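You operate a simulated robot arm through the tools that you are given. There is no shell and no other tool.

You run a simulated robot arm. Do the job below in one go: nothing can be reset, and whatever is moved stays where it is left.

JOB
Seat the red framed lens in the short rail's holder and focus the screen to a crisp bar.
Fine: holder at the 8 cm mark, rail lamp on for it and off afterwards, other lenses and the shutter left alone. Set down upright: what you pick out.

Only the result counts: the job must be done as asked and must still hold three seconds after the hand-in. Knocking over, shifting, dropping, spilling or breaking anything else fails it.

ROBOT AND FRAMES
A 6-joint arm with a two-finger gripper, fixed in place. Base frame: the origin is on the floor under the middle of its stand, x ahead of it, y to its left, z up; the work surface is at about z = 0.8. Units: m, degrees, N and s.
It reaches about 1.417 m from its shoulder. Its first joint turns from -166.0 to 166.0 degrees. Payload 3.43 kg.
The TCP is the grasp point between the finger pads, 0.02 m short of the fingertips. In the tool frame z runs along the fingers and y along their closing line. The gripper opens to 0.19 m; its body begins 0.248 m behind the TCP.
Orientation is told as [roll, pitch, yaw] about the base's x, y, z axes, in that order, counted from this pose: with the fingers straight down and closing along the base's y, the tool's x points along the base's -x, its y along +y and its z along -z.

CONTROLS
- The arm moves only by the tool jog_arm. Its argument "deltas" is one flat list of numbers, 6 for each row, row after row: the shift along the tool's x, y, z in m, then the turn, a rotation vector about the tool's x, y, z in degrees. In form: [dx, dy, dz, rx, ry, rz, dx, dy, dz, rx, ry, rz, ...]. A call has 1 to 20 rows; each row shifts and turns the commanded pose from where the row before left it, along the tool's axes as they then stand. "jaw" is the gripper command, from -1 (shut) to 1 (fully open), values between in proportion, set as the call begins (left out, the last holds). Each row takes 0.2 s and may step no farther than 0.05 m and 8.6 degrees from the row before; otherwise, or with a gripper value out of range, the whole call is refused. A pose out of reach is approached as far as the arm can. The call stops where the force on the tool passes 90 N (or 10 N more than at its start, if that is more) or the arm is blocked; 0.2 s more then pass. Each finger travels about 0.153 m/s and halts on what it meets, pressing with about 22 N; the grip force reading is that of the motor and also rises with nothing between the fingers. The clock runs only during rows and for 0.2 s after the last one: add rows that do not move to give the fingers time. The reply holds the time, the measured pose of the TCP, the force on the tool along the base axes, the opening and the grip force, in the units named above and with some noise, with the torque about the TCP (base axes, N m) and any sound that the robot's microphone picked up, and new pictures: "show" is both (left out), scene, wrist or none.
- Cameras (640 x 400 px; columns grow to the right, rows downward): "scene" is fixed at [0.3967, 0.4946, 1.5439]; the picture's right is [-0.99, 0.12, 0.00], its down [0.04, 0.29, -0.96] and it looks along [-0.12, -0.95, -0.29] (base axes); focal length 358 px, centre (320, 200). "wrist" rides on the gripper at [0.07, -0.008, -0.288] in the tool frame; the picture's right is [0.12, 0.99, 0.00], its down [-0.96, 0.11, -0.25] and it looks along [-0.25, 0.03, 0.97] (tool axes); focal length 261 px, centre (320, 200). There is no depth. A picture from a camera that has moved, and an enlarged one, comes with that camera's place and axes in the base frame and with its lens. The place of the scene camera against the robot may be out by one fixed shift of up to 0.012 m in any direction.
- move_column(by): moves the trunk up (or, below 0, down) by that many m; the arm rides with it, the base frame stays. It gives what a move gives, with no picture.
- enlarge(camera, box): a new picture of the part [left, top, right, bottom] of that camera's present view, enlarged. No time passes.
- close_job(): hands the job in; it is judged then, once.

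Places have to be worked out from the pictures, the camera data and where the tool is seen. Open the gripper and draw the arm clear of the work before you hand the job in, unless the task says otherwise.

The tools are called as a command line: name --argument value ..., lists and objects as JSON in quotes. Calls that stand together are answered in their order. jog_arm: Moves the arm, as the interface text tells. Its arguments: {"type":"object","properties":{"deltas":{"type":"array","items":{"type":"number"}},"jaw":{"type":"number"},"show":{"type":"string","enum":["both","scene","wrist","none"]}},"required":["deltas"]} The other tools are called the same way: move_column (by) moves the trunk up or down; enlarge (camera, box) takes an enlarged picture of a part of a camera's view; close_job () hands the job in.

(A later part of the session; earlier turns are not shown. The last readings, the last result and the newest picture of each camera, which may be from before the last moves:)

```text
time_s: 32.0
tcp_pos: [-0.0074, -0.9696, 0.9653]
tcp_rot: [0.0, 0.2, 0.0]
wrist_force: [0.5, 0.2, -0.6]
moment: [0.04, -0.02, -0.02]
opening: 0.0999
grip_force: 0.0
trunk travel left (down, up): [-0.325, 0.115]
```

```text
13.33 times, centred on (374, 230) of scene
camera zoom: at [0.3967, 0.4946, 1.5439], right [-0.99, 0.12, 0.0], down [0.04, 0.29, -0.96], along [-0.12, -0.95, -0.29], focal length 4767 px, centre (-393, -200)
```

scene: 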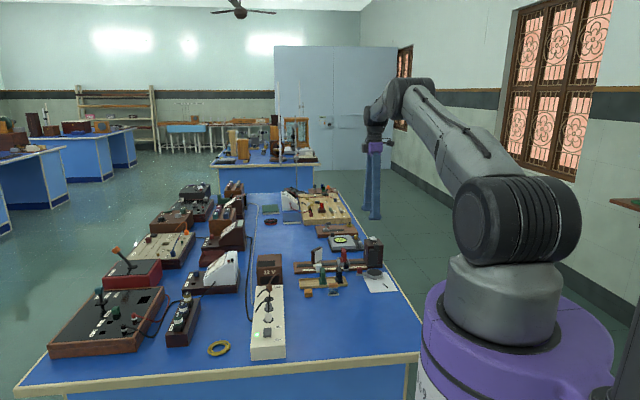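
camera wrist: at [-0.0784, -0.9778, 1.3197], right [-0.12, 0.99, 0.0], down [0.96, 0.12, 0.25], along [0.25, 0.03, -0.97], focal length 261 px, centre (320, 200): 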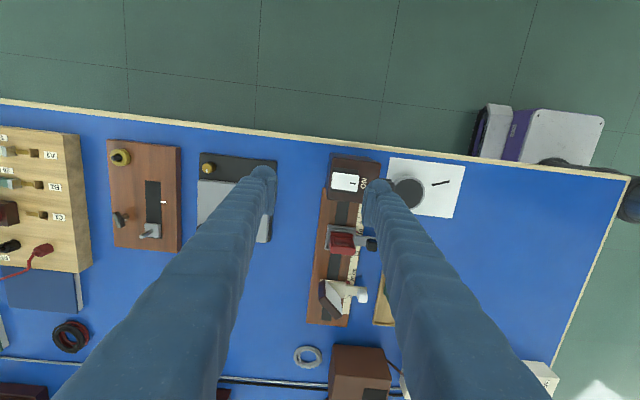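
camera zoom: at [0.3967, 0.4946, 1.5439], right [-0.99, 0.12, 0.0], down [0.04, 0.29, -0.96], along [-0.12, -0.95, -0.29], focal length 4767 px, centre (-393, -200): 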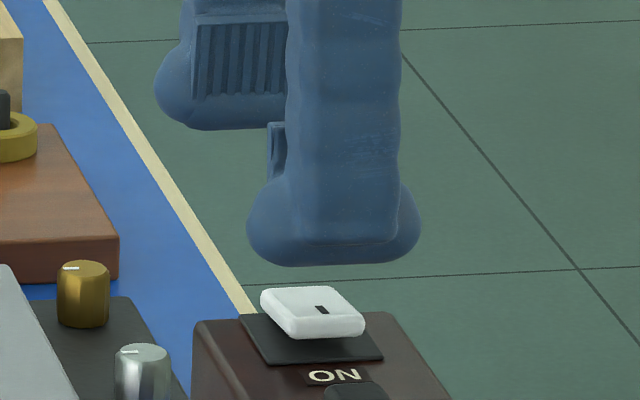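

The foot's lower edge is slightly chamfered, so only ~4 mm would overlap the rocker end. I shift 4 mm toward -y and start pressing in small steps.

jog_arm --deltas '[0, -0.004, 0, 0, 0, 0, 0, 0, 0.008, 0, 0, 0, 0, 0, 0.004, 0, 0, 0]' --show "none"

enlarge --camera "scene" --box '[356, 220, 391, 250]'

enlarge --camera "wrist" --box '[310, 150, 400, 220]'

```text
time_s: 32.8
tcp_pos: [-0.0098, -0.9719, 0.9536]
tcp_rot: [0.0, 0.0, 0.0]
wrist_force: [0.2, 0.0, -0.8]
moment: [0.0, 0.0, -0.02]
opening: 0.0999
grip_force: 0.0
trunk travel left (down, up): [-0.325, 0.115]
```

```text
13.33 times, centred on (374, 235) of scene
camera zoom: at [0.3967, 0.4946, 1.5439], right [-0.99, 0.12, 0.0], down [0.04, 0.29, -0.96], along [-0.12, -0.95, -0.29], focal length 4767 px, centre (-393, -267)
```

zoom: 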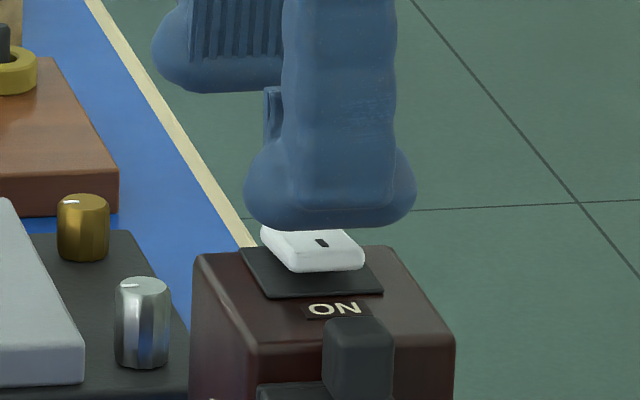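

```text
5.71 times, centred on (355, 185) of wrist
camera zoom: at [-0.0794, -0.9814, 1.24], right [-0.12, 0.99, 0.0], down [0.96, 0.11, 0.25], along [0.25, 0.03, -0.97], focal length 1489 px, centre (120, 286)
```

zoom: 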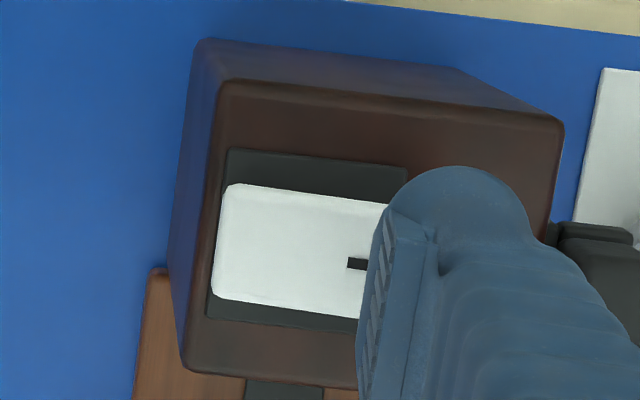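

The foot is about 5 mm above the ON end. I press on down in small increments, listening for a click.

jog_arm --deltas '[0, 0, 0.003, 0, 0, 0]' --show "none"

jog_arm --deltas '[0, 0, 0.003, 0, 0, 0]' --show "none"

jog_arm --deltas '[0, 0, 0.002, 0, 0, 0]' --show "none"

```text
time_s: 33.2
tcp_pos: [-0.0083, -0.9715, 0.9509]
tcp_rot: [0.0, 0.0, 0.0]
wrist_force: [0.0, -0.2, 0.1]
moment: [-0.01, -0.01, 0.0]
opening: 0.0997
grip_force: 0.2
trunk travel left (down, up): [-0.325, 0.115]
```

```text
time_s: 33.6
tcp_pos: [-0.009, -0.9729, 0.9462]
tcp_rot: [0.0, 0.0, -0.1]
wrist_force: [0.0, 0.3, -0.8]
moment: [-0.02, 0.0, 0.0]
opening: 0.0996
grip_force: 0.1
trunk travel left (down, up): [-0.325, 0.115]
```

```text
time_s: 34.0
tcp_pos: [-0.0097, -0.9731, 0.9456]
tcp_rot: [0.0, -0.1, 0.0]
wrist_force: [-0.2, -0.5, -0.1]
moment: [0.01, 0.03, -0.01]
opening: 0.0999
grip_force: 0.0
trunk travel left (down, up): [-0.325, 0.115]
```

No contact yet at z 0.945; I look again and continue.

enlarge --camera "scene" --box '[361, 225, 387, 245]'

jog_arm --deltas '[0, 0, 0.002, 0, 0, 0]' --show "none"

jog_arm --deltas '[0, 0, 0.002, 0, 0, 0]' --show "none"

```text
16.00 times, centred on (374, 235) of scene
camera zoom: at [0.3967, 0.4946, 1.5439], right [-0.99, 0.12, 0.0], down [0.04, 0.29, -0.96], along [-0.12, -0.95, -0.29], focal length 5720 px, centre (-544, -360)
```

zoom: 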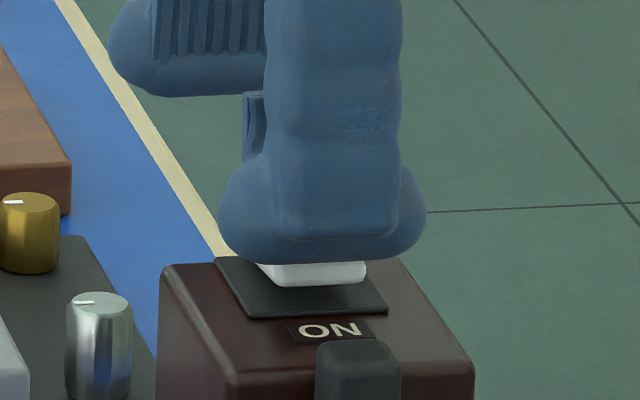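

```text
time_s: 34.4
tcp_pos: [-0.0083, -0.9731, 0.942]
tcp_rot: [0.0, 0.1, 0.1]
wrist_force: [-0.2, -0.8, 1.0]
moment: [0.03, -0.02, 0.02]
opening: 0.0999
grip_force: 0.1
trunk travel left (down, up): [-0.325, 0.115]
```

```text
time_s: 34.8
tcp_pos: [-0.0082, -0.9724, 0.941]
tcp_rot: [-0.1, 0.1, -0.1]
wrist_force: [-0.3, 0.1, 0.1]
moment: [-0.01, 0.01, 0.0]
opening: 0.1
grip_force: 0.0
trunk travel left (down, up): [-0.325, 0.115]
```

enlarge --camera "scene" --box '[361, 225, 387, 245]'

enlarge --camera "wrist" --box '[310, 150, 400, 220]'

```text
16.00 times, centred on (374, 235) of scene
camera zoom: at [0.3967, 0.4946, 1.5439], right [-0.99, 0.12, 0.0], down [0.04, 0.29, -0.96], along [-0.12, -0.95, -0.29], focal length 5720 px, centre (-544, -360)
```

zoom: 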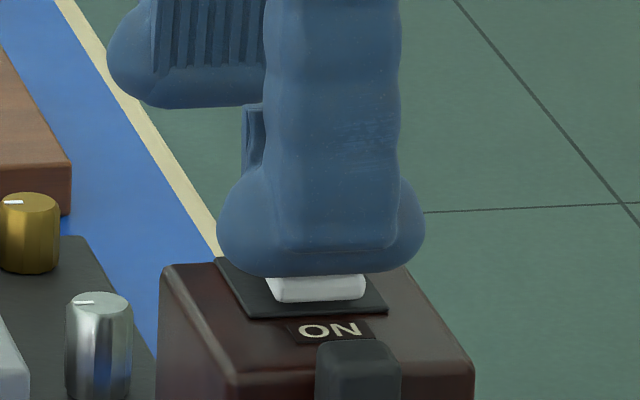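

```text
5.71 times, centred on (355, 185) of wrist
camera zoom: at [-0.0791, -0.9812, 1.2283], right [-0.12, 0.99, 0.0], down [0.96, 0.11, 0.25], along [0.25, 0.03, -0.97], focal length 1489 px, centre (120, 286)
```

zoom: 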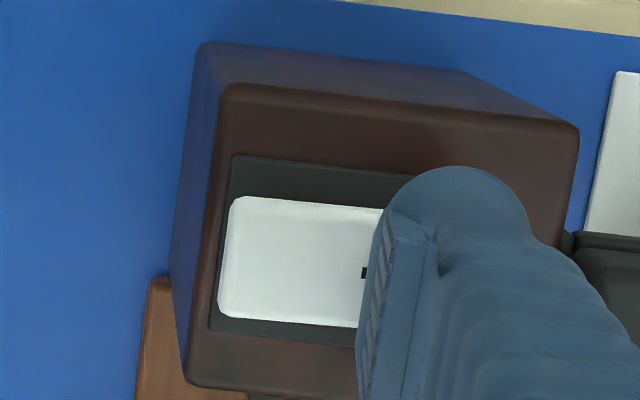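

The rocker end is already following the finger down with almost no force. I keep pressing.

jog_arm --deltas '[0, 0, 0.002, 0, 0, 0]' --show "none"

jog_arm --deltas '[0, 0, 0.002, 0, 0, 0]' --show "none"

enlarge --camera "scene" --box '[361, 225, 387, 245]'

```text
time_s: 35.2
tcp_pos: [-0.0086, -0.9719, 0.9386]
tcp_rot: [0.0, -0.1, 0.0]
wrist_force: [0.2, -0.5, 0.7]
moment: [0.01, -0.01, 0.03]
opening: 0.0999
grip_force: 0.2
trunk travel left (down, up): [-0.325, 0.115]
```

```text
time_s: 35.6
tcp_pos: [-0.0094, -0.9717, 0.9388]
tcp_rot: [-0.1, 0.1, 0.1]
wrist_force: [-1.2, -0.7, 9.3]
moment: [0.54, 0.03, 0.04]
opening: 0.1
grip_force: 0.1
trunk travel left (down, up): [-0.325, 0.115]
```

```text
16.00 times, centred on (374, 235) of scene
camera zoom: at [0.3967, 0.4946, 1.5439], right [-0.99, 0.12, 0.0], down [0.04, 0.29, -0.96], along [-0.12, -0.95, -0.29], focal length 5720 px, centre (-544, -360)
```

zoom: 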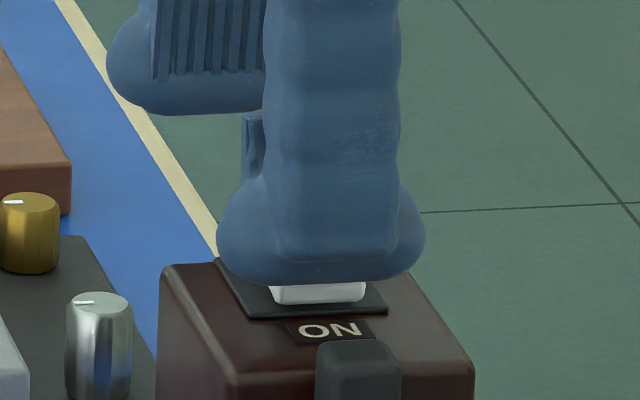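

9 N now: the rocker has reached its stop. I check the aperture and the screen for light.

enlarge --camera "scene" --box '[320, 238, 385, 280]'

enlarge --camera "scene" --box '[310, 244, 330, 262]'

```text
9.52 times, centred on (352, 259) of scene
camera zoom: at [0.3967, 0.4946, 1.5439], right [-0.99, 0.12, 0.0], down [0.04, 0.29, -0.96], along [-0.12, -0.95, -0.29], focal length 3405 px, centre (10, -362)
```

zoom: 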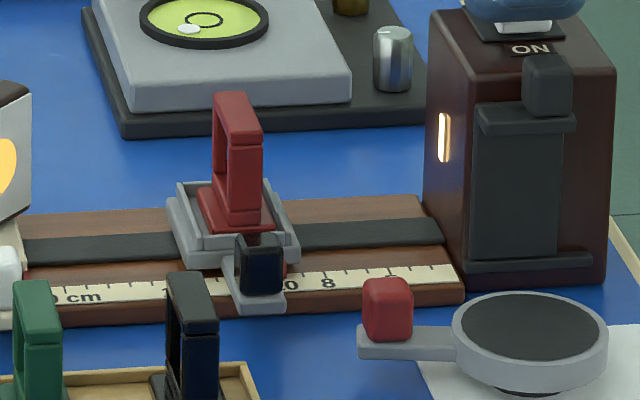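

```text
16.00 times, centred on (320, 253) of scene
camera zoom: at [0.3967, 0.4946, 1.5439], right [-0.99, 0.12, 0.0], down [0.04, 0.29, -0.96], along [-0.12, -0.95, -0.29], focal length 5720 px, centre (320, -648)
```

zoom: 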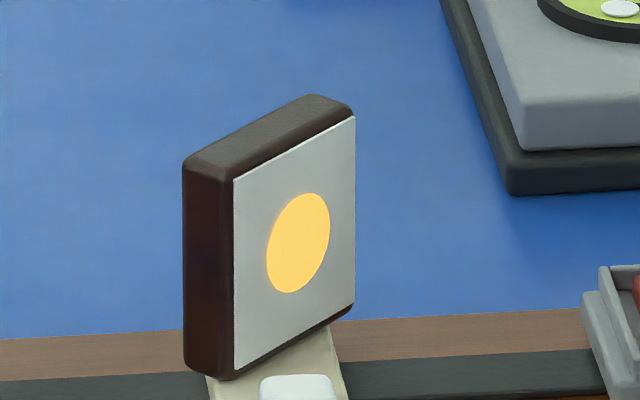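

The lamp is on and an out-of-focus yellow blob shows on the screen. I lift the finger straight up and go to the holder knob next.

jog_arm --deltas '[0, 0, -0.01, 0, 0, 0, 0, 0, -0.04, 0, 0, 0, 0, 0, -0.04, 0, 0, 0, 0, 0, 0, 0, 0, 0]' --show "both"

enlarge --camera "scene" --box '[320, 228, 385, 280]'

enlarge --camera "wrist" --box '[270, 130, 390, 310]'

```text
time_s: 36.6
tcp_pos: [-0.0064, -0.9722, 1.0256]
tcp_rot: [0.1, 0.0, 0.1]
wrist_force: [0.1, -0.5, -0.4]
moment: [-0.01, -0.06, 0.03]
opening: 0.0997
grip_force: 0.0
trunk travel left (down, up): [-0.325, 0.115]
camera wrist: at [-0.0773, -0.9811, 1.3137], right [-0.12, 0.99, 0.0], down [0.96, 0.11, 0.25], along [0.25, 0.03, -0.97], focal length 261 px, centre (320, 200)
```

scene: 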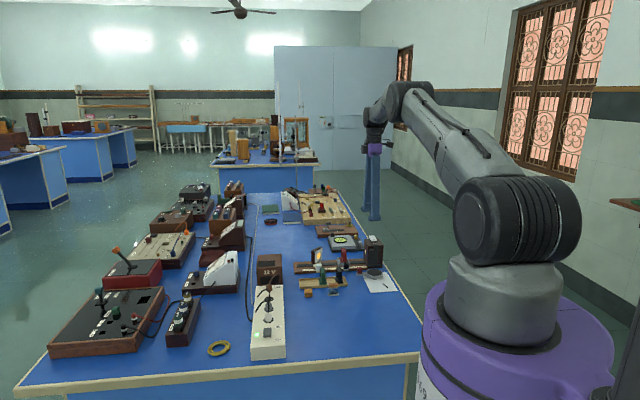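
wrist: 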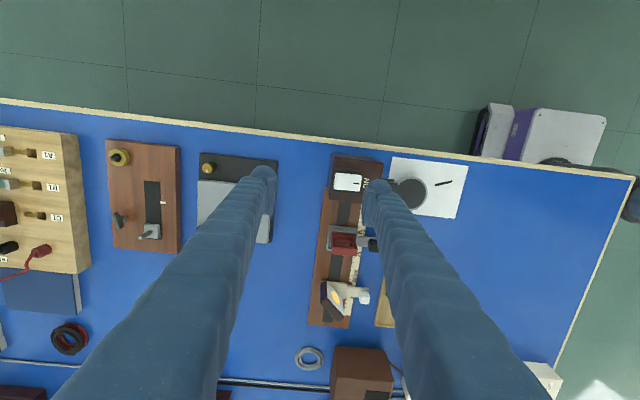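

```text
7.69 times, centred on (352, 254) of scene
camera zoom: at [0.3967, 0.4946, 1.5439], right [-0.99, 0.12, 0.0], down [0.04, 0.29, -0.96], along [-0.12, -0.95, -0.29], focal length 2750 px, centre (70, -215)
```

zoom: 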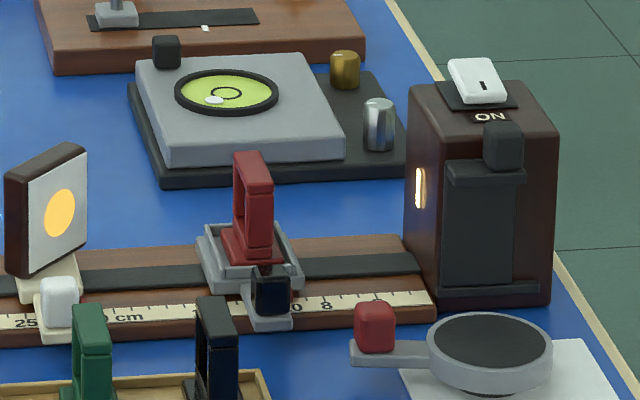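

```text
2.22 times, centred on (330, 220) of wrist
camera zoom: at [-0.0773, -0.9811, 1.3137], right [-0.12, 0.99, 0.0], down [0.96, 0.11, 0.25], along [0.25, 0.03, -0.97], focal length 579 px, centre (298, 156)
```

zoom: 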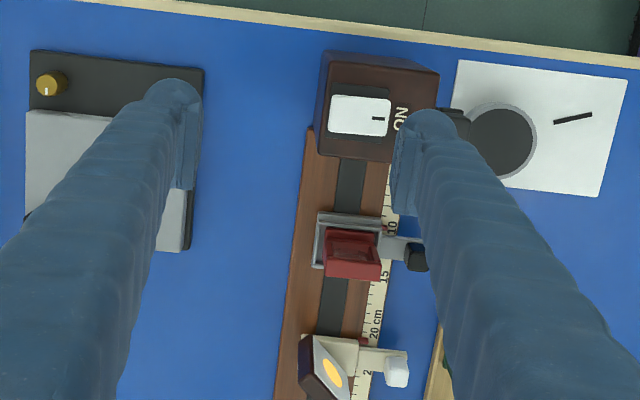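

The rocker stays in ON and the lamp glows. I close the jaws and move to the +x side of the holder's black knob, turning to yaw -90, ready to push it toward the lamp.

jog_arm --deltas '[-0.039, 0.0252, 0, 0, 0, 0, -0.039, 0.0252, 0, 0, 0, 0, -0.039, 0.0252, 0, 0, 0, 0, -0.039, 0.0252, 0, 0, 0, 0, -0.039, 0.0252, 0, 0, 0, 0, 0, 0, 0, 0, 0, 8.5, 0, 0, 0, 0, 0, 8.5, 0, 0, 0, 0, 0, 8.5, 0, 0, 0, 0, 0, 8.5, 0, 0, 0, 0, 0, 8.5, 0, 0, 0, 0, 0, 8.5, 0, 0, 0, 0, 0, 8.5, 0, 0, 0, 0, 0, 8.5, 0, 0, 0, 0, 0, 8.5, 0, 0, 0, 0, 0, 8.5, 0, 0, 0, 0, 0, 5, 0, 0, 0, 0, 0, 0]' --jaw -1 --show "both"

enlarge --camera "wrist" --box '[220, 120, 420, 240]'

enlarge --camera "scene" --box '[300, 190, 380, 290]'

```text
time_s: 40.2
tcp_pos: [0.1866, -0.8464, 1.0272]
tcp_rot: [0.0, -0.1, -90.0]
wrist_force: [0.0, 0.6, 0.0]
moment: [-0.01, 0.0, 0.02]
opening: 0.0
grip_force: 21.7
trunk travel left (down, up): [-0.325, 0.115]
camera wrist: at [0.1792, -0.7763, 1.3143], right [0.99, 0.12, 0.0], down [0.11, -0.96, 0.25], along [0.03, -0.25, -0.97], focal length 261 px, centre (320, 200)
```

scene: 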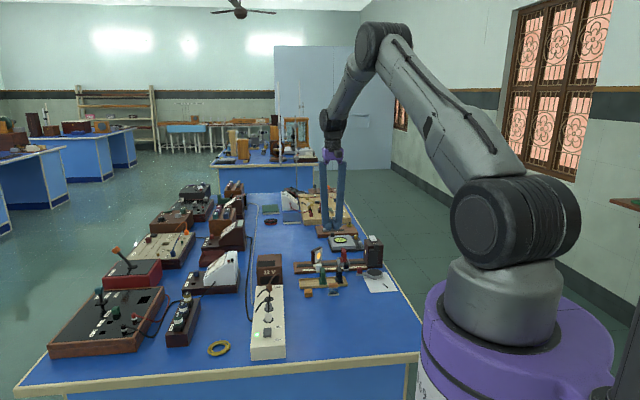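
wrist: 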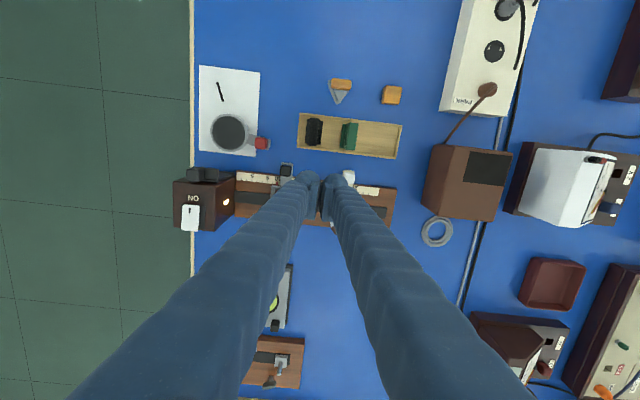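

```text
3.20 times, centred on (320, 180) of wrist
camera zoom: at [0.1792, -0.7763, 1.3143], right [0.99, 0.12, 0.0], down [0.11, -0.96, 0.25], along [0.03, -0.25, -0.97], focal length 834 px, centre (320, 264)
```

zoom: 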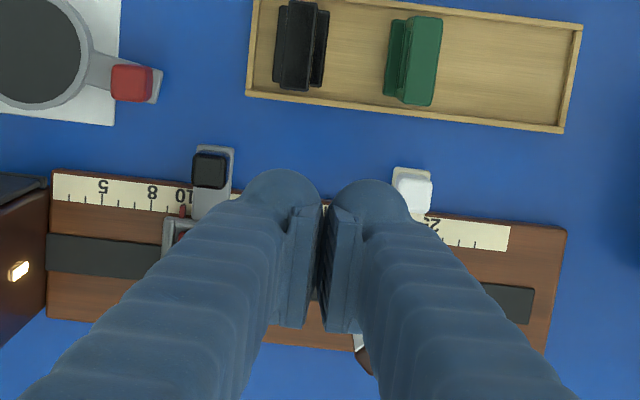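

```text
4.00 times, centred on (340, 240) of scene
camera zoom: at [0.3967, 0.4946, 1.5439], right [-0.99, 0.12, 0.0], down [0.04, 0.29, -0.96], along [-0.12, -0.95, -0.29], focal length 1430 px, centre (240, 40)
```

zoom: 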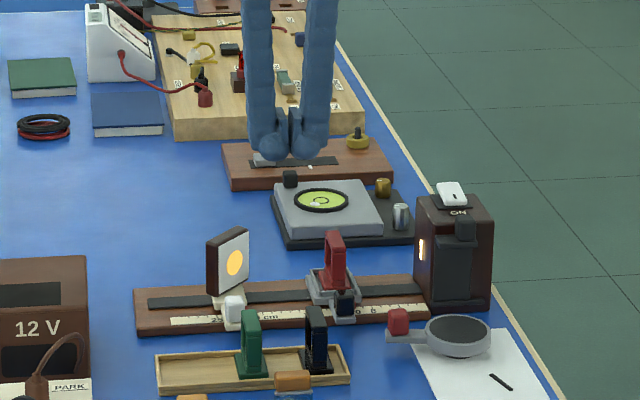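

Holder knob at (0.125, -0.851), screen knob at (0.242, -0.851); the closed fingers (8 cm) fit between them with ~8 mm each side. I descend to z 0.90 first and check.

jog_arm --deltas '[0, -0.004, 0.02, 0, 0, 0, 0, 0, 0.04, 0, 0, 0, 0, 0, 0.04, 0, 0, 0, 0, 0, 0.027, 0, 0, 0, 0, 0, 0, 0, 0, 0]' --show "both"

enlarge --camera "wrist" --box '[250, 140, 390, 240]'

enlarge --camera "scene" --box '[305, 225, 375, 285]'

```text
time_s: 41.4
tcp_pos: [0.1846, -0.8478, 0.9004]
tcp_rot: [0.0, 0.0, -90.0]
wrist_force: [-0.2, -0.6, 0.0]
moment: [0.04, 0.03, -0.02]
opening: 0.0
grip_force: 21.6
trunk travel left (down, up): [-0.325, 0.115]
camera wrist: at [0.1758, -0.7767, 1.1864], right [0.99, 0.12, 0.0], down [0.11, -0.96, 0.25], along [0.03, -0.25, -0.97], focal length 261 px, centre (320, 200)
```

scene: 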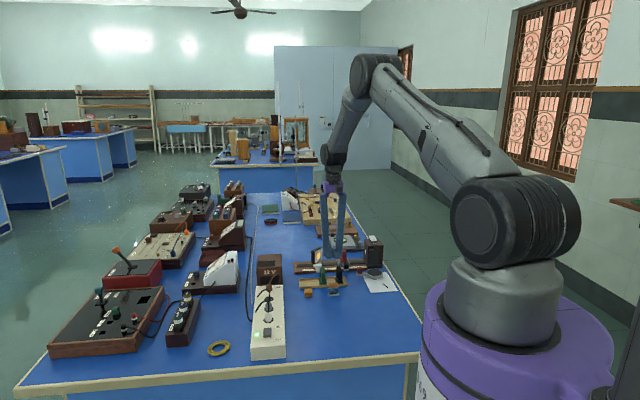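
wrist: 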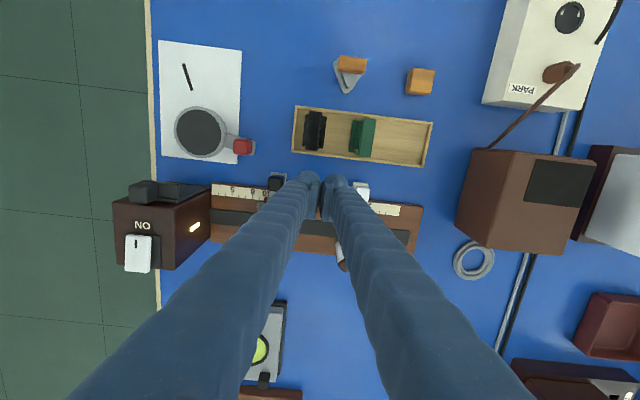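

```text
4.00 times, centred on (320, 190) of wrist
camera zoom: at [0.1758, -0.7767, 1.1864], right [0.99, 0.12, 0.0], down [0.11, -0.96, 0.25], along [0.03, -0.25, -0.97], focal length 1043 px, centre (320, 240)
```

zoom: 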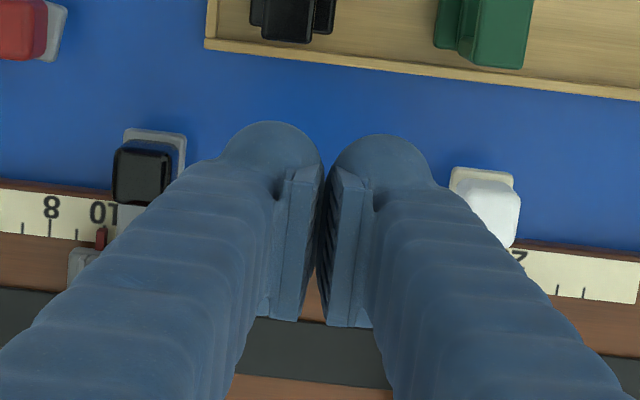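

```text
6.67 times, centred on (340, 255) of scene
camera zoom: at [0.3967, 0.4946, 1.5439], right [-0.99, 0.12, 0.0], down [0.04, 0.29, -0.96], along [-0.12, -0.95, -0.29], focal length 2383 px, centre (187, -167)
```

zoom: 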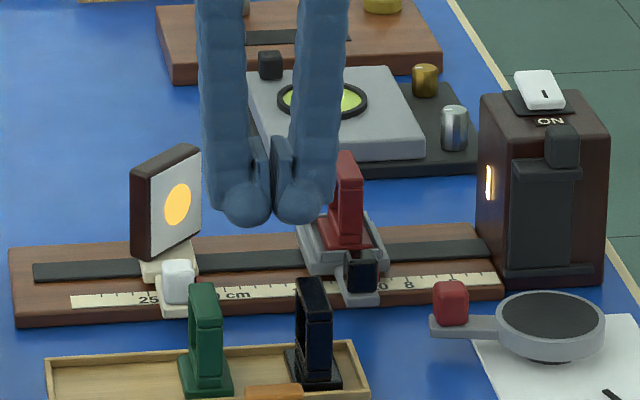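

Clear on both sides. I lower to z 0.850 (tips 1.2 cm above the rail).

jog_arm --deltas '[0, 0, 0.03, 0, 0, 0, 0, 0, 0.02, 0, 0, 0, 0, 0, 0, 0, 0, 0]' --show "wrist"

enlarge --camera "wrist" --box '[240, 140, 380, 240]'

enlarge --camera "scene" --box '[320, 235, 375, 285]'

```text
time_s: 42.2
tcp_pos: [0.1829, -0.8468, 0.8501]
tcp_rot: [0.0, 0.0, -89.9]
wrist_force: [-0.3, 0.3, 0.6]
moment: [-0.04, 0.03, 0.0]
opening: 0.0001
grip_force: 22.2
trunk travel left (down, up): [-0.325, 0.115]
camera wrist: at [0.1741, -0.776, 1.1368], right [0.99, 0.12, 0.0], down [0.11, -0.96, 0.25], along [0.03, -0.25, -0.97], focal length 261 px, centre (320, 200)
```

wrist: 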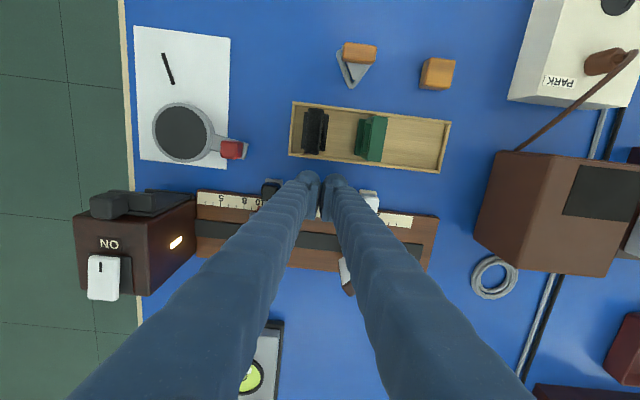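

```text
4.00 times, centred on (310, 190) of wrist
camera zoom: at [0.1741, -0.776, 1.1368], right [0.99, 0.12, 0.0], down [0.11, -0.96, 0.25], along [0.03, -0.25, -0.97], focal length 1043 px, centre (360, 240)
```

zoom: 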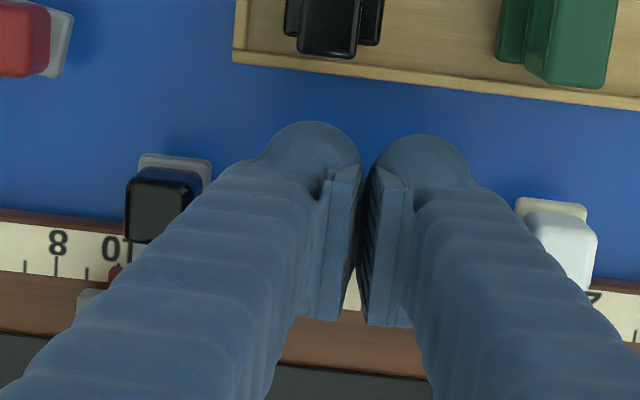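

```text
8.00 times, centred on (348, 260) of scene
camera zoom: at [0.3967, 0.4946, 1.5439], right [-0.99, 0.12, 0.0], down [0.04, 0.29, -0.96], along [-0.12, -0.95, -0.29], focal length 2860 px, centre (100, -280)
```

zoom: 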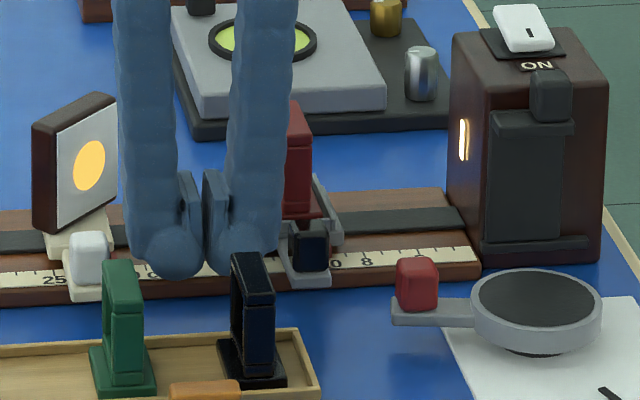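

About 5 mm of gap remains to the knob. I push toward -x by 18 mm slowly, then check the pointer.

jog_arm --deltas '[0, -0.003, 0, 0, 0, 0, 0, -0.003, 0, 0, 0, 0, 0, -0.003, 0, 0, 0, 0, 0, -0.003, 0, 0, 0, 0, 0, -0.003, 0, 0, 0, 0, 0, -0.003, 0, 0, 0, 0]' --show "wrist"

enlarge --camera "wrist" --box '[240, 150, 340, 230]'

enlarge --camera "scene" --box '[335, 245, 370, 275]'

```text
time_s: 43.6
tcp_pos: [0.1652, -0.8467, 0.8487]
tcp_rot: [0.0, -0.1, -89.9]
wrist_force: [0.8, 0.2, 0.2]
moment: [0.01, 0.02, 0.01]
opening: 0.0002
grip_force: 22.8
trunk travel left (down, up): [-0.325, 0.115]
camera wrist: at [0.1567, -0.776, 1.1367], right [0.99, 0.12, 0.0], down [0.11, -0.96, 0.25], along [0.03, -0.25, -0.97], focal length 261 px, centre (320, 200)
```

wrist: 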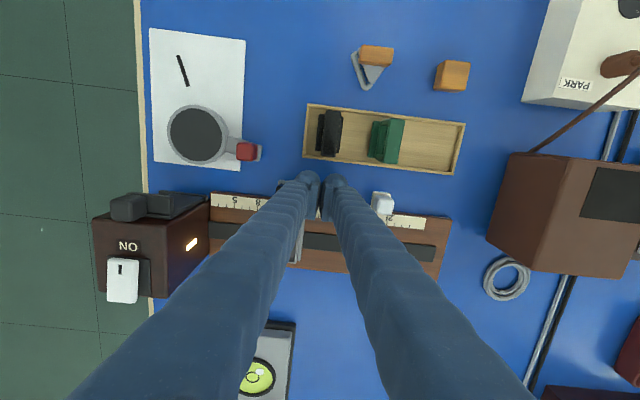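

```text
5.00 times, centred on (290, 190) of wrist
camera zoom: at [0.1567, -0.776, 1.1367], right [0.99, 0.12, 0.0], down [0.11, -0.96, 0.25], along [0.03, -0.25, -0.97], focal length 1303 px, centre (470, 250)
```

zoom: 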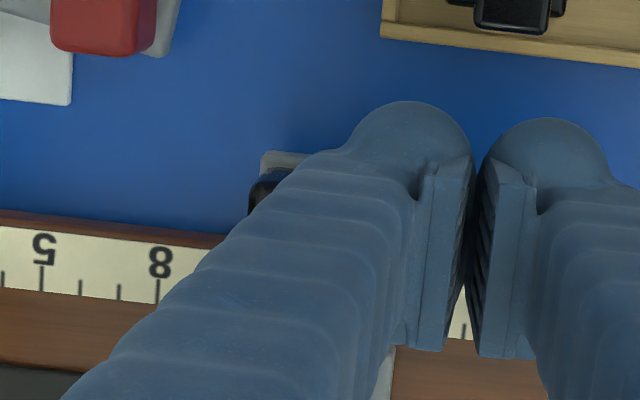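

```text
13.33 times, centred on (352, 260) of scene
camera zoom: at [0.3967, 0.4946, 1.5439], right [-0.99, 0.12, 0.0], down [0.04, 0.29, -0.96], along [-0.12, -0.95, -0.29], focal length 4767 px, centre (-113, -600)
```

zoom: 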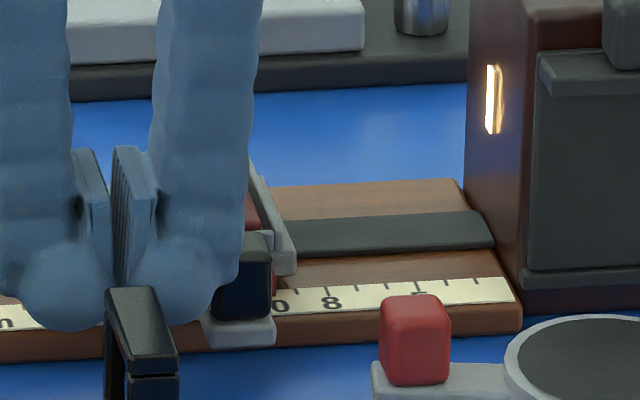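

The pointer seems near 9.8 now, so the push has just begun to move the slider. I push another 9 mm and read again.

jog_arm --deltas '[0, -0.003, 0, 0, 0, 0, 0, -0.003, 0, 0, 0, 0, 0, -0.003, 0, 0, 0, 0]' --show "none"

enlarge --camera "scene" --box '[340, 250, 370, 275]'

```text
time_s: 44.4
tcp_pos: [0.1566, -0.8452, 0.8504]
tcp_rot: [0.0, 0.0, -90.0]
wrist_force: [1.3, -0.1, 0.3]
moment: [-0.01, -0.01, 0.0]
opening: 0.0003
grip_force: 22.1
trunk travel left (down, up): [-0.325, 0.115]
```

```text
16.00 times, centred on (355, 262) of scene
camera zoom: at [0.3967, 0.4946, 1.5439], right [-0.99, 0.12, 0.0], down [0.04, 0.29, -0.96], along [-0.12, -0.95, -0.29], focal length 5720 px, centre (-240, -800)
```

zoom: 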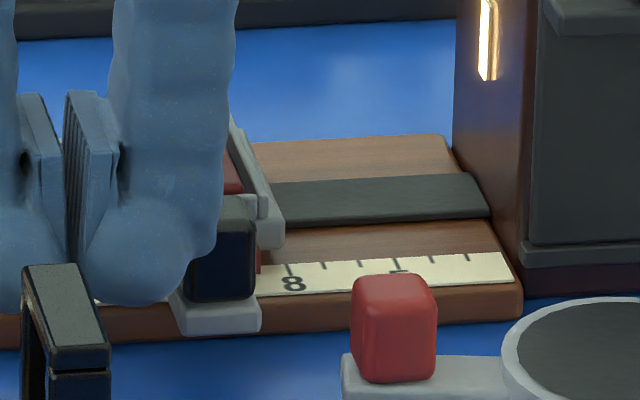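

The pointer is near 8.9. I push another 5 mm and then rise to read the scale from above.

jog_arm --deltas '[0, -0.003, 0, 0, 0, 0, 0, -0.002, 0, 0, 0, 0]' --show "none"

enlarge --camera "scene" --box '[340, 250, 370, 275]'

enlarge --camera "wrist" --box '[240, 160, 330, 220]'

```text
time_s: 45.0
tcp_pos: [0.1506, -0.8457, 0.8505]
tcp_rot: [0.0, 0.1, -90.0]
wrist_force: [0.5, 0.4, -1.0]
moment: [0.0, -0.02, -0.02]
opening: 0.0
grip_force: 22.1
trunk travel left (down, up): [-0.325, 0.115]
```

```text
16.00 times, centred on (355, 262) of scene
camera zoom: at [0.3967, 0.4946, 1.5439], right [-0.99, 0.12, 0.0], down [0.04, 0.29, -0.96], along [-0.12, -0.95, -0.29], focal length 5720 px, centre (-240, -800)
```

zoom: 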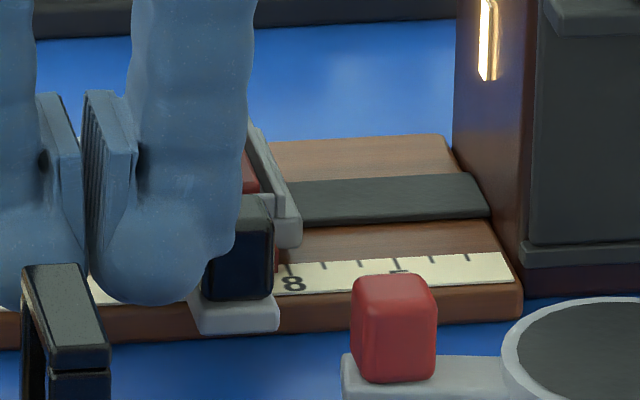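

```text
6.67 times, centred on (285, 190) of wrist
camera zoom: at [0.1426, -0.776, 1.1374], right [0.99, 0.12, 0.0], down [0.12, -0.96, 0.25], along [0.03, -0.25, -0.97], focal length 1738 px, centre (553, 267)
```

zoom: 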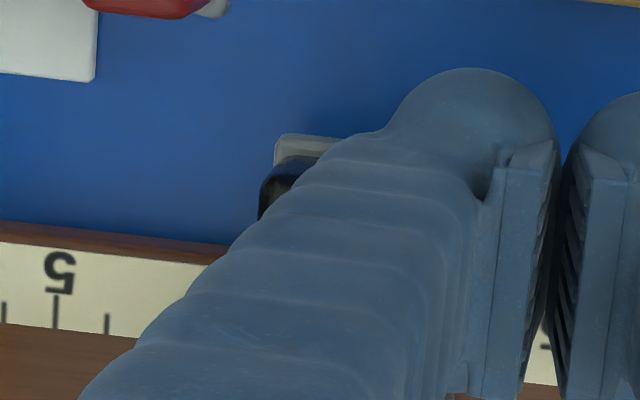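

The pointer's near edge is about 3 mm short of the 8 tick. I back off slightly, rise and read it from above for precision.

jog_arm --deltas '[0, 0.004, 0, 0, 0, 0, 0, 0, -0.04, 0, 0, 0, 0, 0.01, -0.04, 0, 0, 0, 0, 0.02, -0.04, 0, 0, 0, 0, 0, 0, 0, 0, 0]' --show "wrist"

enlarge --camera "wrist" --box '[220, 150, 320, 220]'

enlarge --camera "scene" --box '[340, 250, 370, 275]'

```text
time_s: 46.2
tcp_pos: [0.1845, -0.8456, 0.9688]
tcp_rot: [0.0, 0.0, -90.1]
wrist_force: [0.8, 0.7, 0.4]
moment: [-0.08, 0.0, -0.01]
opening: 0.0002
grip_force: 21.8
trunk travel left (down, up): [-0.325, 0.115]
camera wrist: at [0.1765, -0.7751, 1.2569], right [0.99, 0.12, 0.0], down [0.11, -0.96, 0.25], along [0.03, -0.25, -0.97], focal length 261 px, centre (320, 200)
```

wrist: 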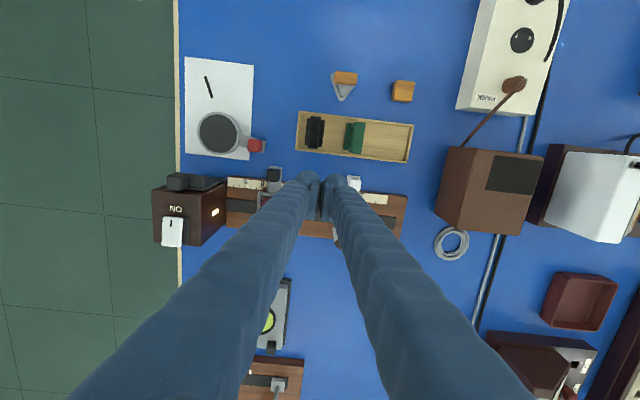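

```text
5.71 times, centred on (270, 185) of wrist
camera zoom: at [0.1765, -0.7751, 1.2569], right [0.99, 0.12, 0.0], down [0.11, -0.96, 0.25], along [0.03, -0.25, -0.97], focal length 1489 px, centre (606, 286)
```

zoom: 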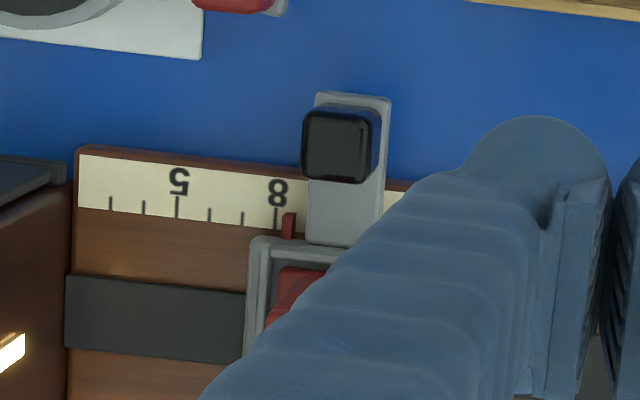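

```text
16.00 times, centred on (355, 262) of scene
camera zoom: at [0.3967, 0.4946, 1.5439], right [-0.99, 0.12, 0.0], down [0.04, 0.29, -0.96], along [-0.12, -0.95, -0.29], focal length 5720 px, centre (-240, -800)
```

zoom: 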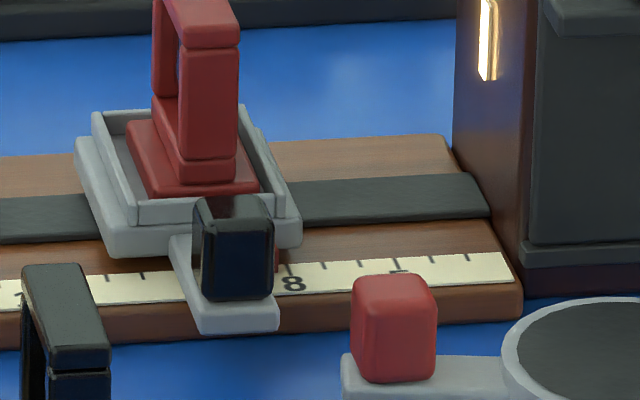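

Reading from above: pointer at about 8.45. I return along the same path and push 4 mm further.

jog_arm --deltas '[0, -0.02, 0.04, 0, 0, 0, 0, -0.01, 0.04, 0, 0, 0, 0, 0, 0.04, 0, 0, 0, 0, -0.003, 0, 0, 0, 0, 0, -0.003, 0, 0, 0, 0, 0, -0.002, 0, 0, 0, 0, 0, 0, 0, 0, 0, 0]' --show "none"

enlarge --camera "scene" --box '[340, 250, 370, 275]'

```text
time_s: 47.8
tcp_pos: [0.1471, -0.8464, 0.849]
tcp_rot: [0.0, 0.1, -90.0]
wrist_force: [0.6, 0.1, 0.1]
moment: [0.0, -0.02, 0.02]
opening: 0.0003
grip_force: 22.1
trunk travel left (down, up): [-0.325, 0.115]
```

```text
16.00 times, centred on (355, 262) of scene
camera zoom: at [0.3967, 0.4946, 1.5439], right [-0.99, 0.12, 0.0], down [0.04, 0.29, -0.96], along [-0.12, -0.95, -0.29], focal length 5720 px, centre (-240, -800)
```

zoom: 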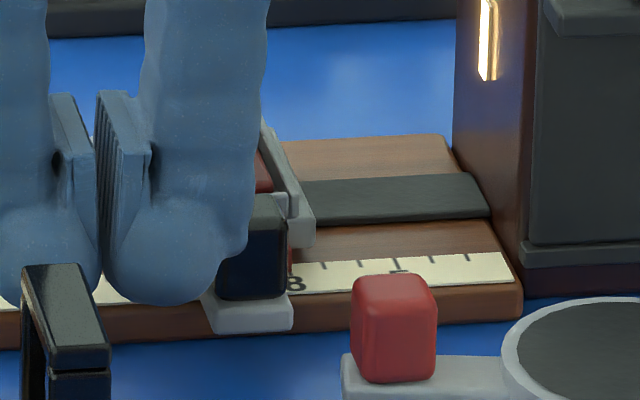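

The pointer looks within a couple of mm of 8. I back off, rise, open the jaws and look straight down between the fingers to read it without parallax.

jog_arm --deltas '[0, 0.004, 0, 0, 0, 0, 0, 0, -0.04, 0, 0, 0, 0, 0, -0.04, 0, 0, 0, 0, 0, -0.04, 0, 0, 0, 0, -0.027, 0, 0, 0, 0, 0, -0.027, 0, 0, 0, 0, 0, 0, 0, 0, 0, 0]' --show "none"

jog_arm --deltas '[0, 0, 0, 0, 0, 0, 0, 0, 0, 0, 0, 0]' --jaw 0.05 --show "wrist"

enlarge --camera "wrist" --box '[280, 160, 360, 220]'

enlarge --camera "scene" --box '[340, 250, 370, 275]'

```text
time_s: 49.4
tcp_pos: [0.0993, -0.8457, 0.9699]
tcp_rot: [0.0, 0.0, -89.9]
wrist_force: [-0.7, -1.1, -0.1]
moment: [-0.04, 0.03, 0.01]
opening: 0.0002
grip_force: 22.1
trunk travel left (down, up): [-0.325, 0.115]
```

```text
time_s: 50.0
tcp_pos: [0.0993, -0.845, 0.9696]
tcp_rot: [0.0, 0.0, -90.1]
wrist_force: [0.2, 0.9, 0.2]
moment: [-0.03, 0.0, 0.02]
opening: 0.0996
grip_force: 0.0
trunk travel left (down, up): [-0.325, 0.115]
camera wrist: at [0.0905, -0.7759, 1.2566], right [0.99, 0.12, 0.0], down [0.11, -0.96, 0.25], along [0.03, -0.25, -0.97], focal length 261 px, centre (320, 200)
```

wrist: 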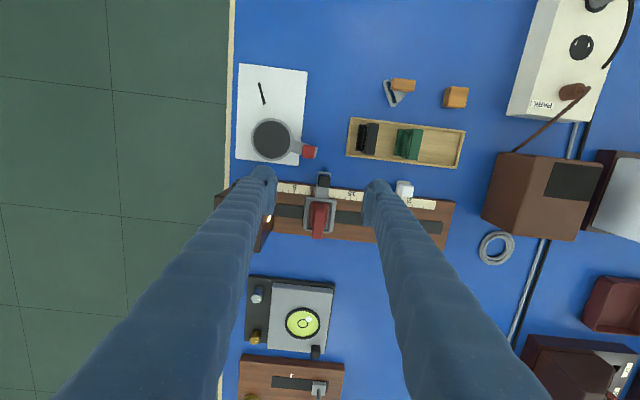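

```text
6.67 times, centred on (320, 190) of wrist
camera zoom: at [0.0905, -0.7759, 1.2566], right [0.99, 0.12, 0.0], down [0.11, -0.96, 0.25], along [0.03, -0.25, -0.97], focal length 1738 px, centre (320, 267)
```

zoom: 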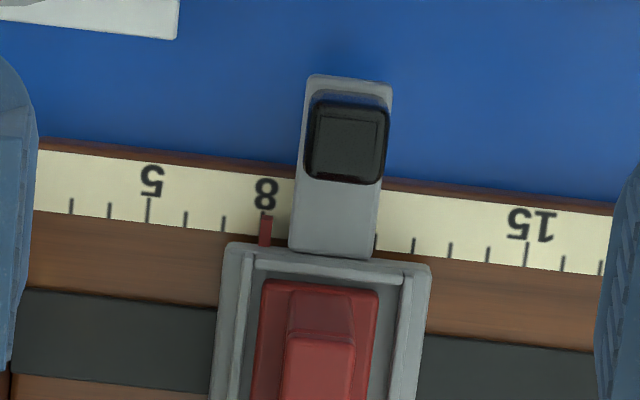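

```text
16.00 times, centred on (355, 262) of scene
camera zoom: at [0.3967, 0.4946, 1.5439], right [-0.99, 0.12, 0.0], down [0.04, 0.29, -0.96], along [-0.12, -0.95, -0.29], focal length 5720 px, centre (-240, -800)
```

zoom: 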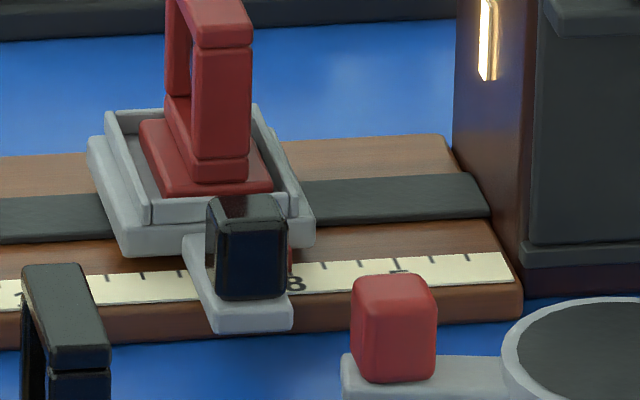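

enlarge --camera "wrist" --box '[296, 182, 326, 202]'

```text
16.00 times, centred on (311, 192) of wrist
camera zoom: at [0.0905, -0.7759, 1.2566], right [0.99, 0.12, 0.0], down [0.11, -0.96, 0.25], along [0.03, -0.25, -0.97], focal length 4170 px, centre (464, 328)
```

zoom: 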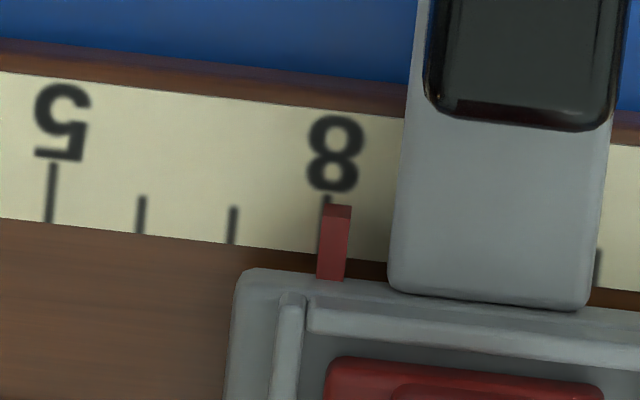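

The pointer reads about 8.1. One more 1.1 mm push: I close the jaws, return to the knob and push to x 0.1459.

jog_arm --deltas '[0, 0.027, 0, 0, 0, 0, 0, 0.0268, 0, 0, 0, 0, 0, 0, 0.02, 0, 0, 0, 0, 0, 0.03, 0, 0, 0, 0, 0, 0.04, 0, 0, 0, 0, 0, 0.03, 0, 0, 0, 0, -0.003, 0, 0, 0, 0, 0, -0.001, 0, 0, 0, 0, 0, -0.001, 0, 0, 0, 0, 0, 0, 0, 0, 0, 0]' --jaw -1 --show "none"

jog_arm --deltas '[0, 0.004, 0, 0, 0, 0, 0, 0, -0.04, 0, 0, 0, 0, 0, -0.04, 0, 0, 0, 0, 0, -0.04, 0, 0, 0, 0, -0.027, 0, 0, 0, 0, 0, -0.027, 0, 0, 0, 0, 0, 0, 0, 0, 0, 0]' --show "none"

jog_arm --deltas '[0, 0, 0, 0, 0, 0, 0, 0, 0, 0, 0, 0]' --jaw 0.05 --show "wrist"

enlarge --camera "wrist" --box '[296, 182, 326, 202]'

```text
time_s: 52.2
tcp_pos: [0.1464, -0.8478, 0.8499]
tcp_rot: [0.0, 0.0, -90.0]
wrist_force: [0.8, -0.1, 1.1]
moment: [0.02, 0.0, 0.02]
opening: 0.0
grip_force: 21.9
trunk travel left (down, up): [-0.325, 0.115]
```

```text
time_s: 53.8
tcp_pos: [0.0949, -0.8466, 0.9704]
tcp_rot: [-0.1, -0.1, -89.9]
wrist_force: [0.0, -0.4, 0.2]
moment: [0.01, 0.01, 0.02]
opening: 0.0
grip_force: 21.5
trunk travel left (down, up): [-0.325, 0.115]
```

```text
time_s: 54.4
tcp_pos: [0.0955, -0.8467, 0.97]
tcp_rot: [0.0, 0.0, -90.0]
wrist_force: [-1.3, -0.2, 0.2]
moment: [0.01, -0.03, 0.0]
opening: 0.0998
grip_force: 0.1
trunk travel left (down, up): [-0.325, 0.115]
camera wrist: at [0.0869, -0.7755, 1.2577], right [0.99, 0.12, 0.0], down [0.11, -0.96, 0.25], along [0.03, -0.25, -0.97], focal length 261 px, centre (320, 200)
```

wrist: 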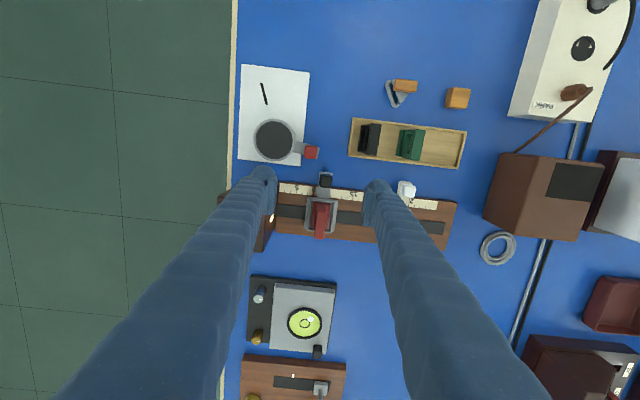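

```text
16.00 times, centred on (311, 192) of wrist
camera zoom: at [0.0869, -0.7755, 1.2577], right [0.99, 0.12, 0.0], down [0.11, -0.96, 0.25], along [0.03, -0.25, -0.97], focal length 4170 px, centre (464, 328)
```

zoom: 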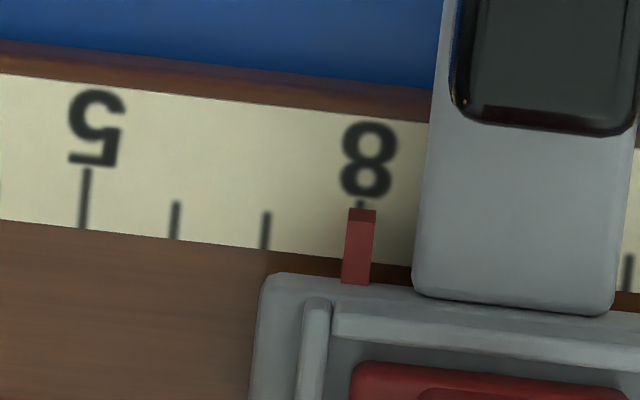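

The pointer now sits right on the 8 tick. Next I look at the image on the screen.

enlarge --camera "scene" --box '[310, 244, 330, 262]'

enlarge --camera "scene" --box '[300, 235, 385, 285]'

enlarge --camera "wrist" --box '[350, 150, 480, 250]'

```text
16.00 times, centred on (320, 253) of scene
camera zoom: at [0.3967, 0.4946, 1.5439], right [-0.99, 0.12, 0.0], down [0.04, 0.29, -0.96], along [-0.12, -0.95, -0.29], focal length 5720 px, centre (320, -648)
```

zoom: 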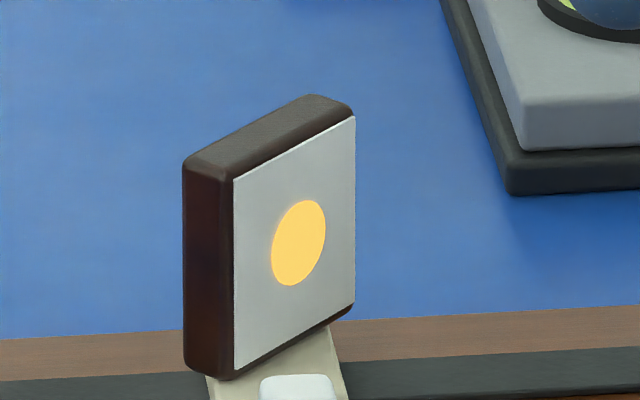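

```text
7.53 times, centred on (342, 260) of scene
camera zoom: at [0.3967, 0.4946, 1.5439], right [-0.99, 0.12, 0.0], down [0.04, 0.29, -0.96], along [-0.12, -0.95, -0.29], focal length 2692 px, centre (151, -252)
```

zoom: 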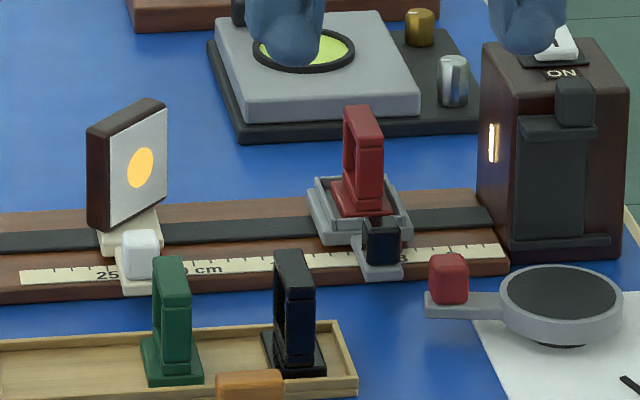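

```text
4.00 times, centred on (415, 200) of wrist
camera zoom: at [0.0869, -0.7755, 1.2577], right [0.99, 0.12, 0.0], down [0.11, -0.96, 0.25], along [0.03, -0.25, -0.97], focal length 1043 px, centre (-60, 200)
```

zoom: 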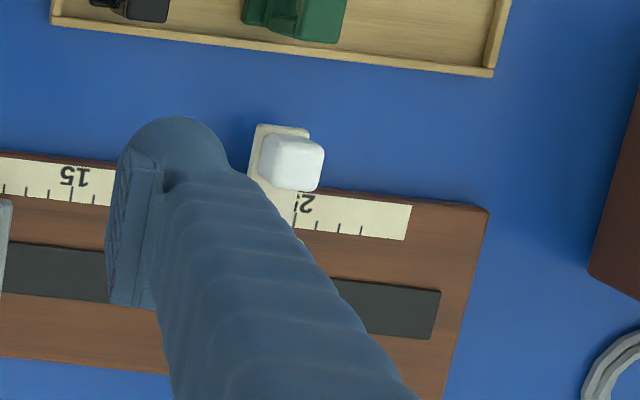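

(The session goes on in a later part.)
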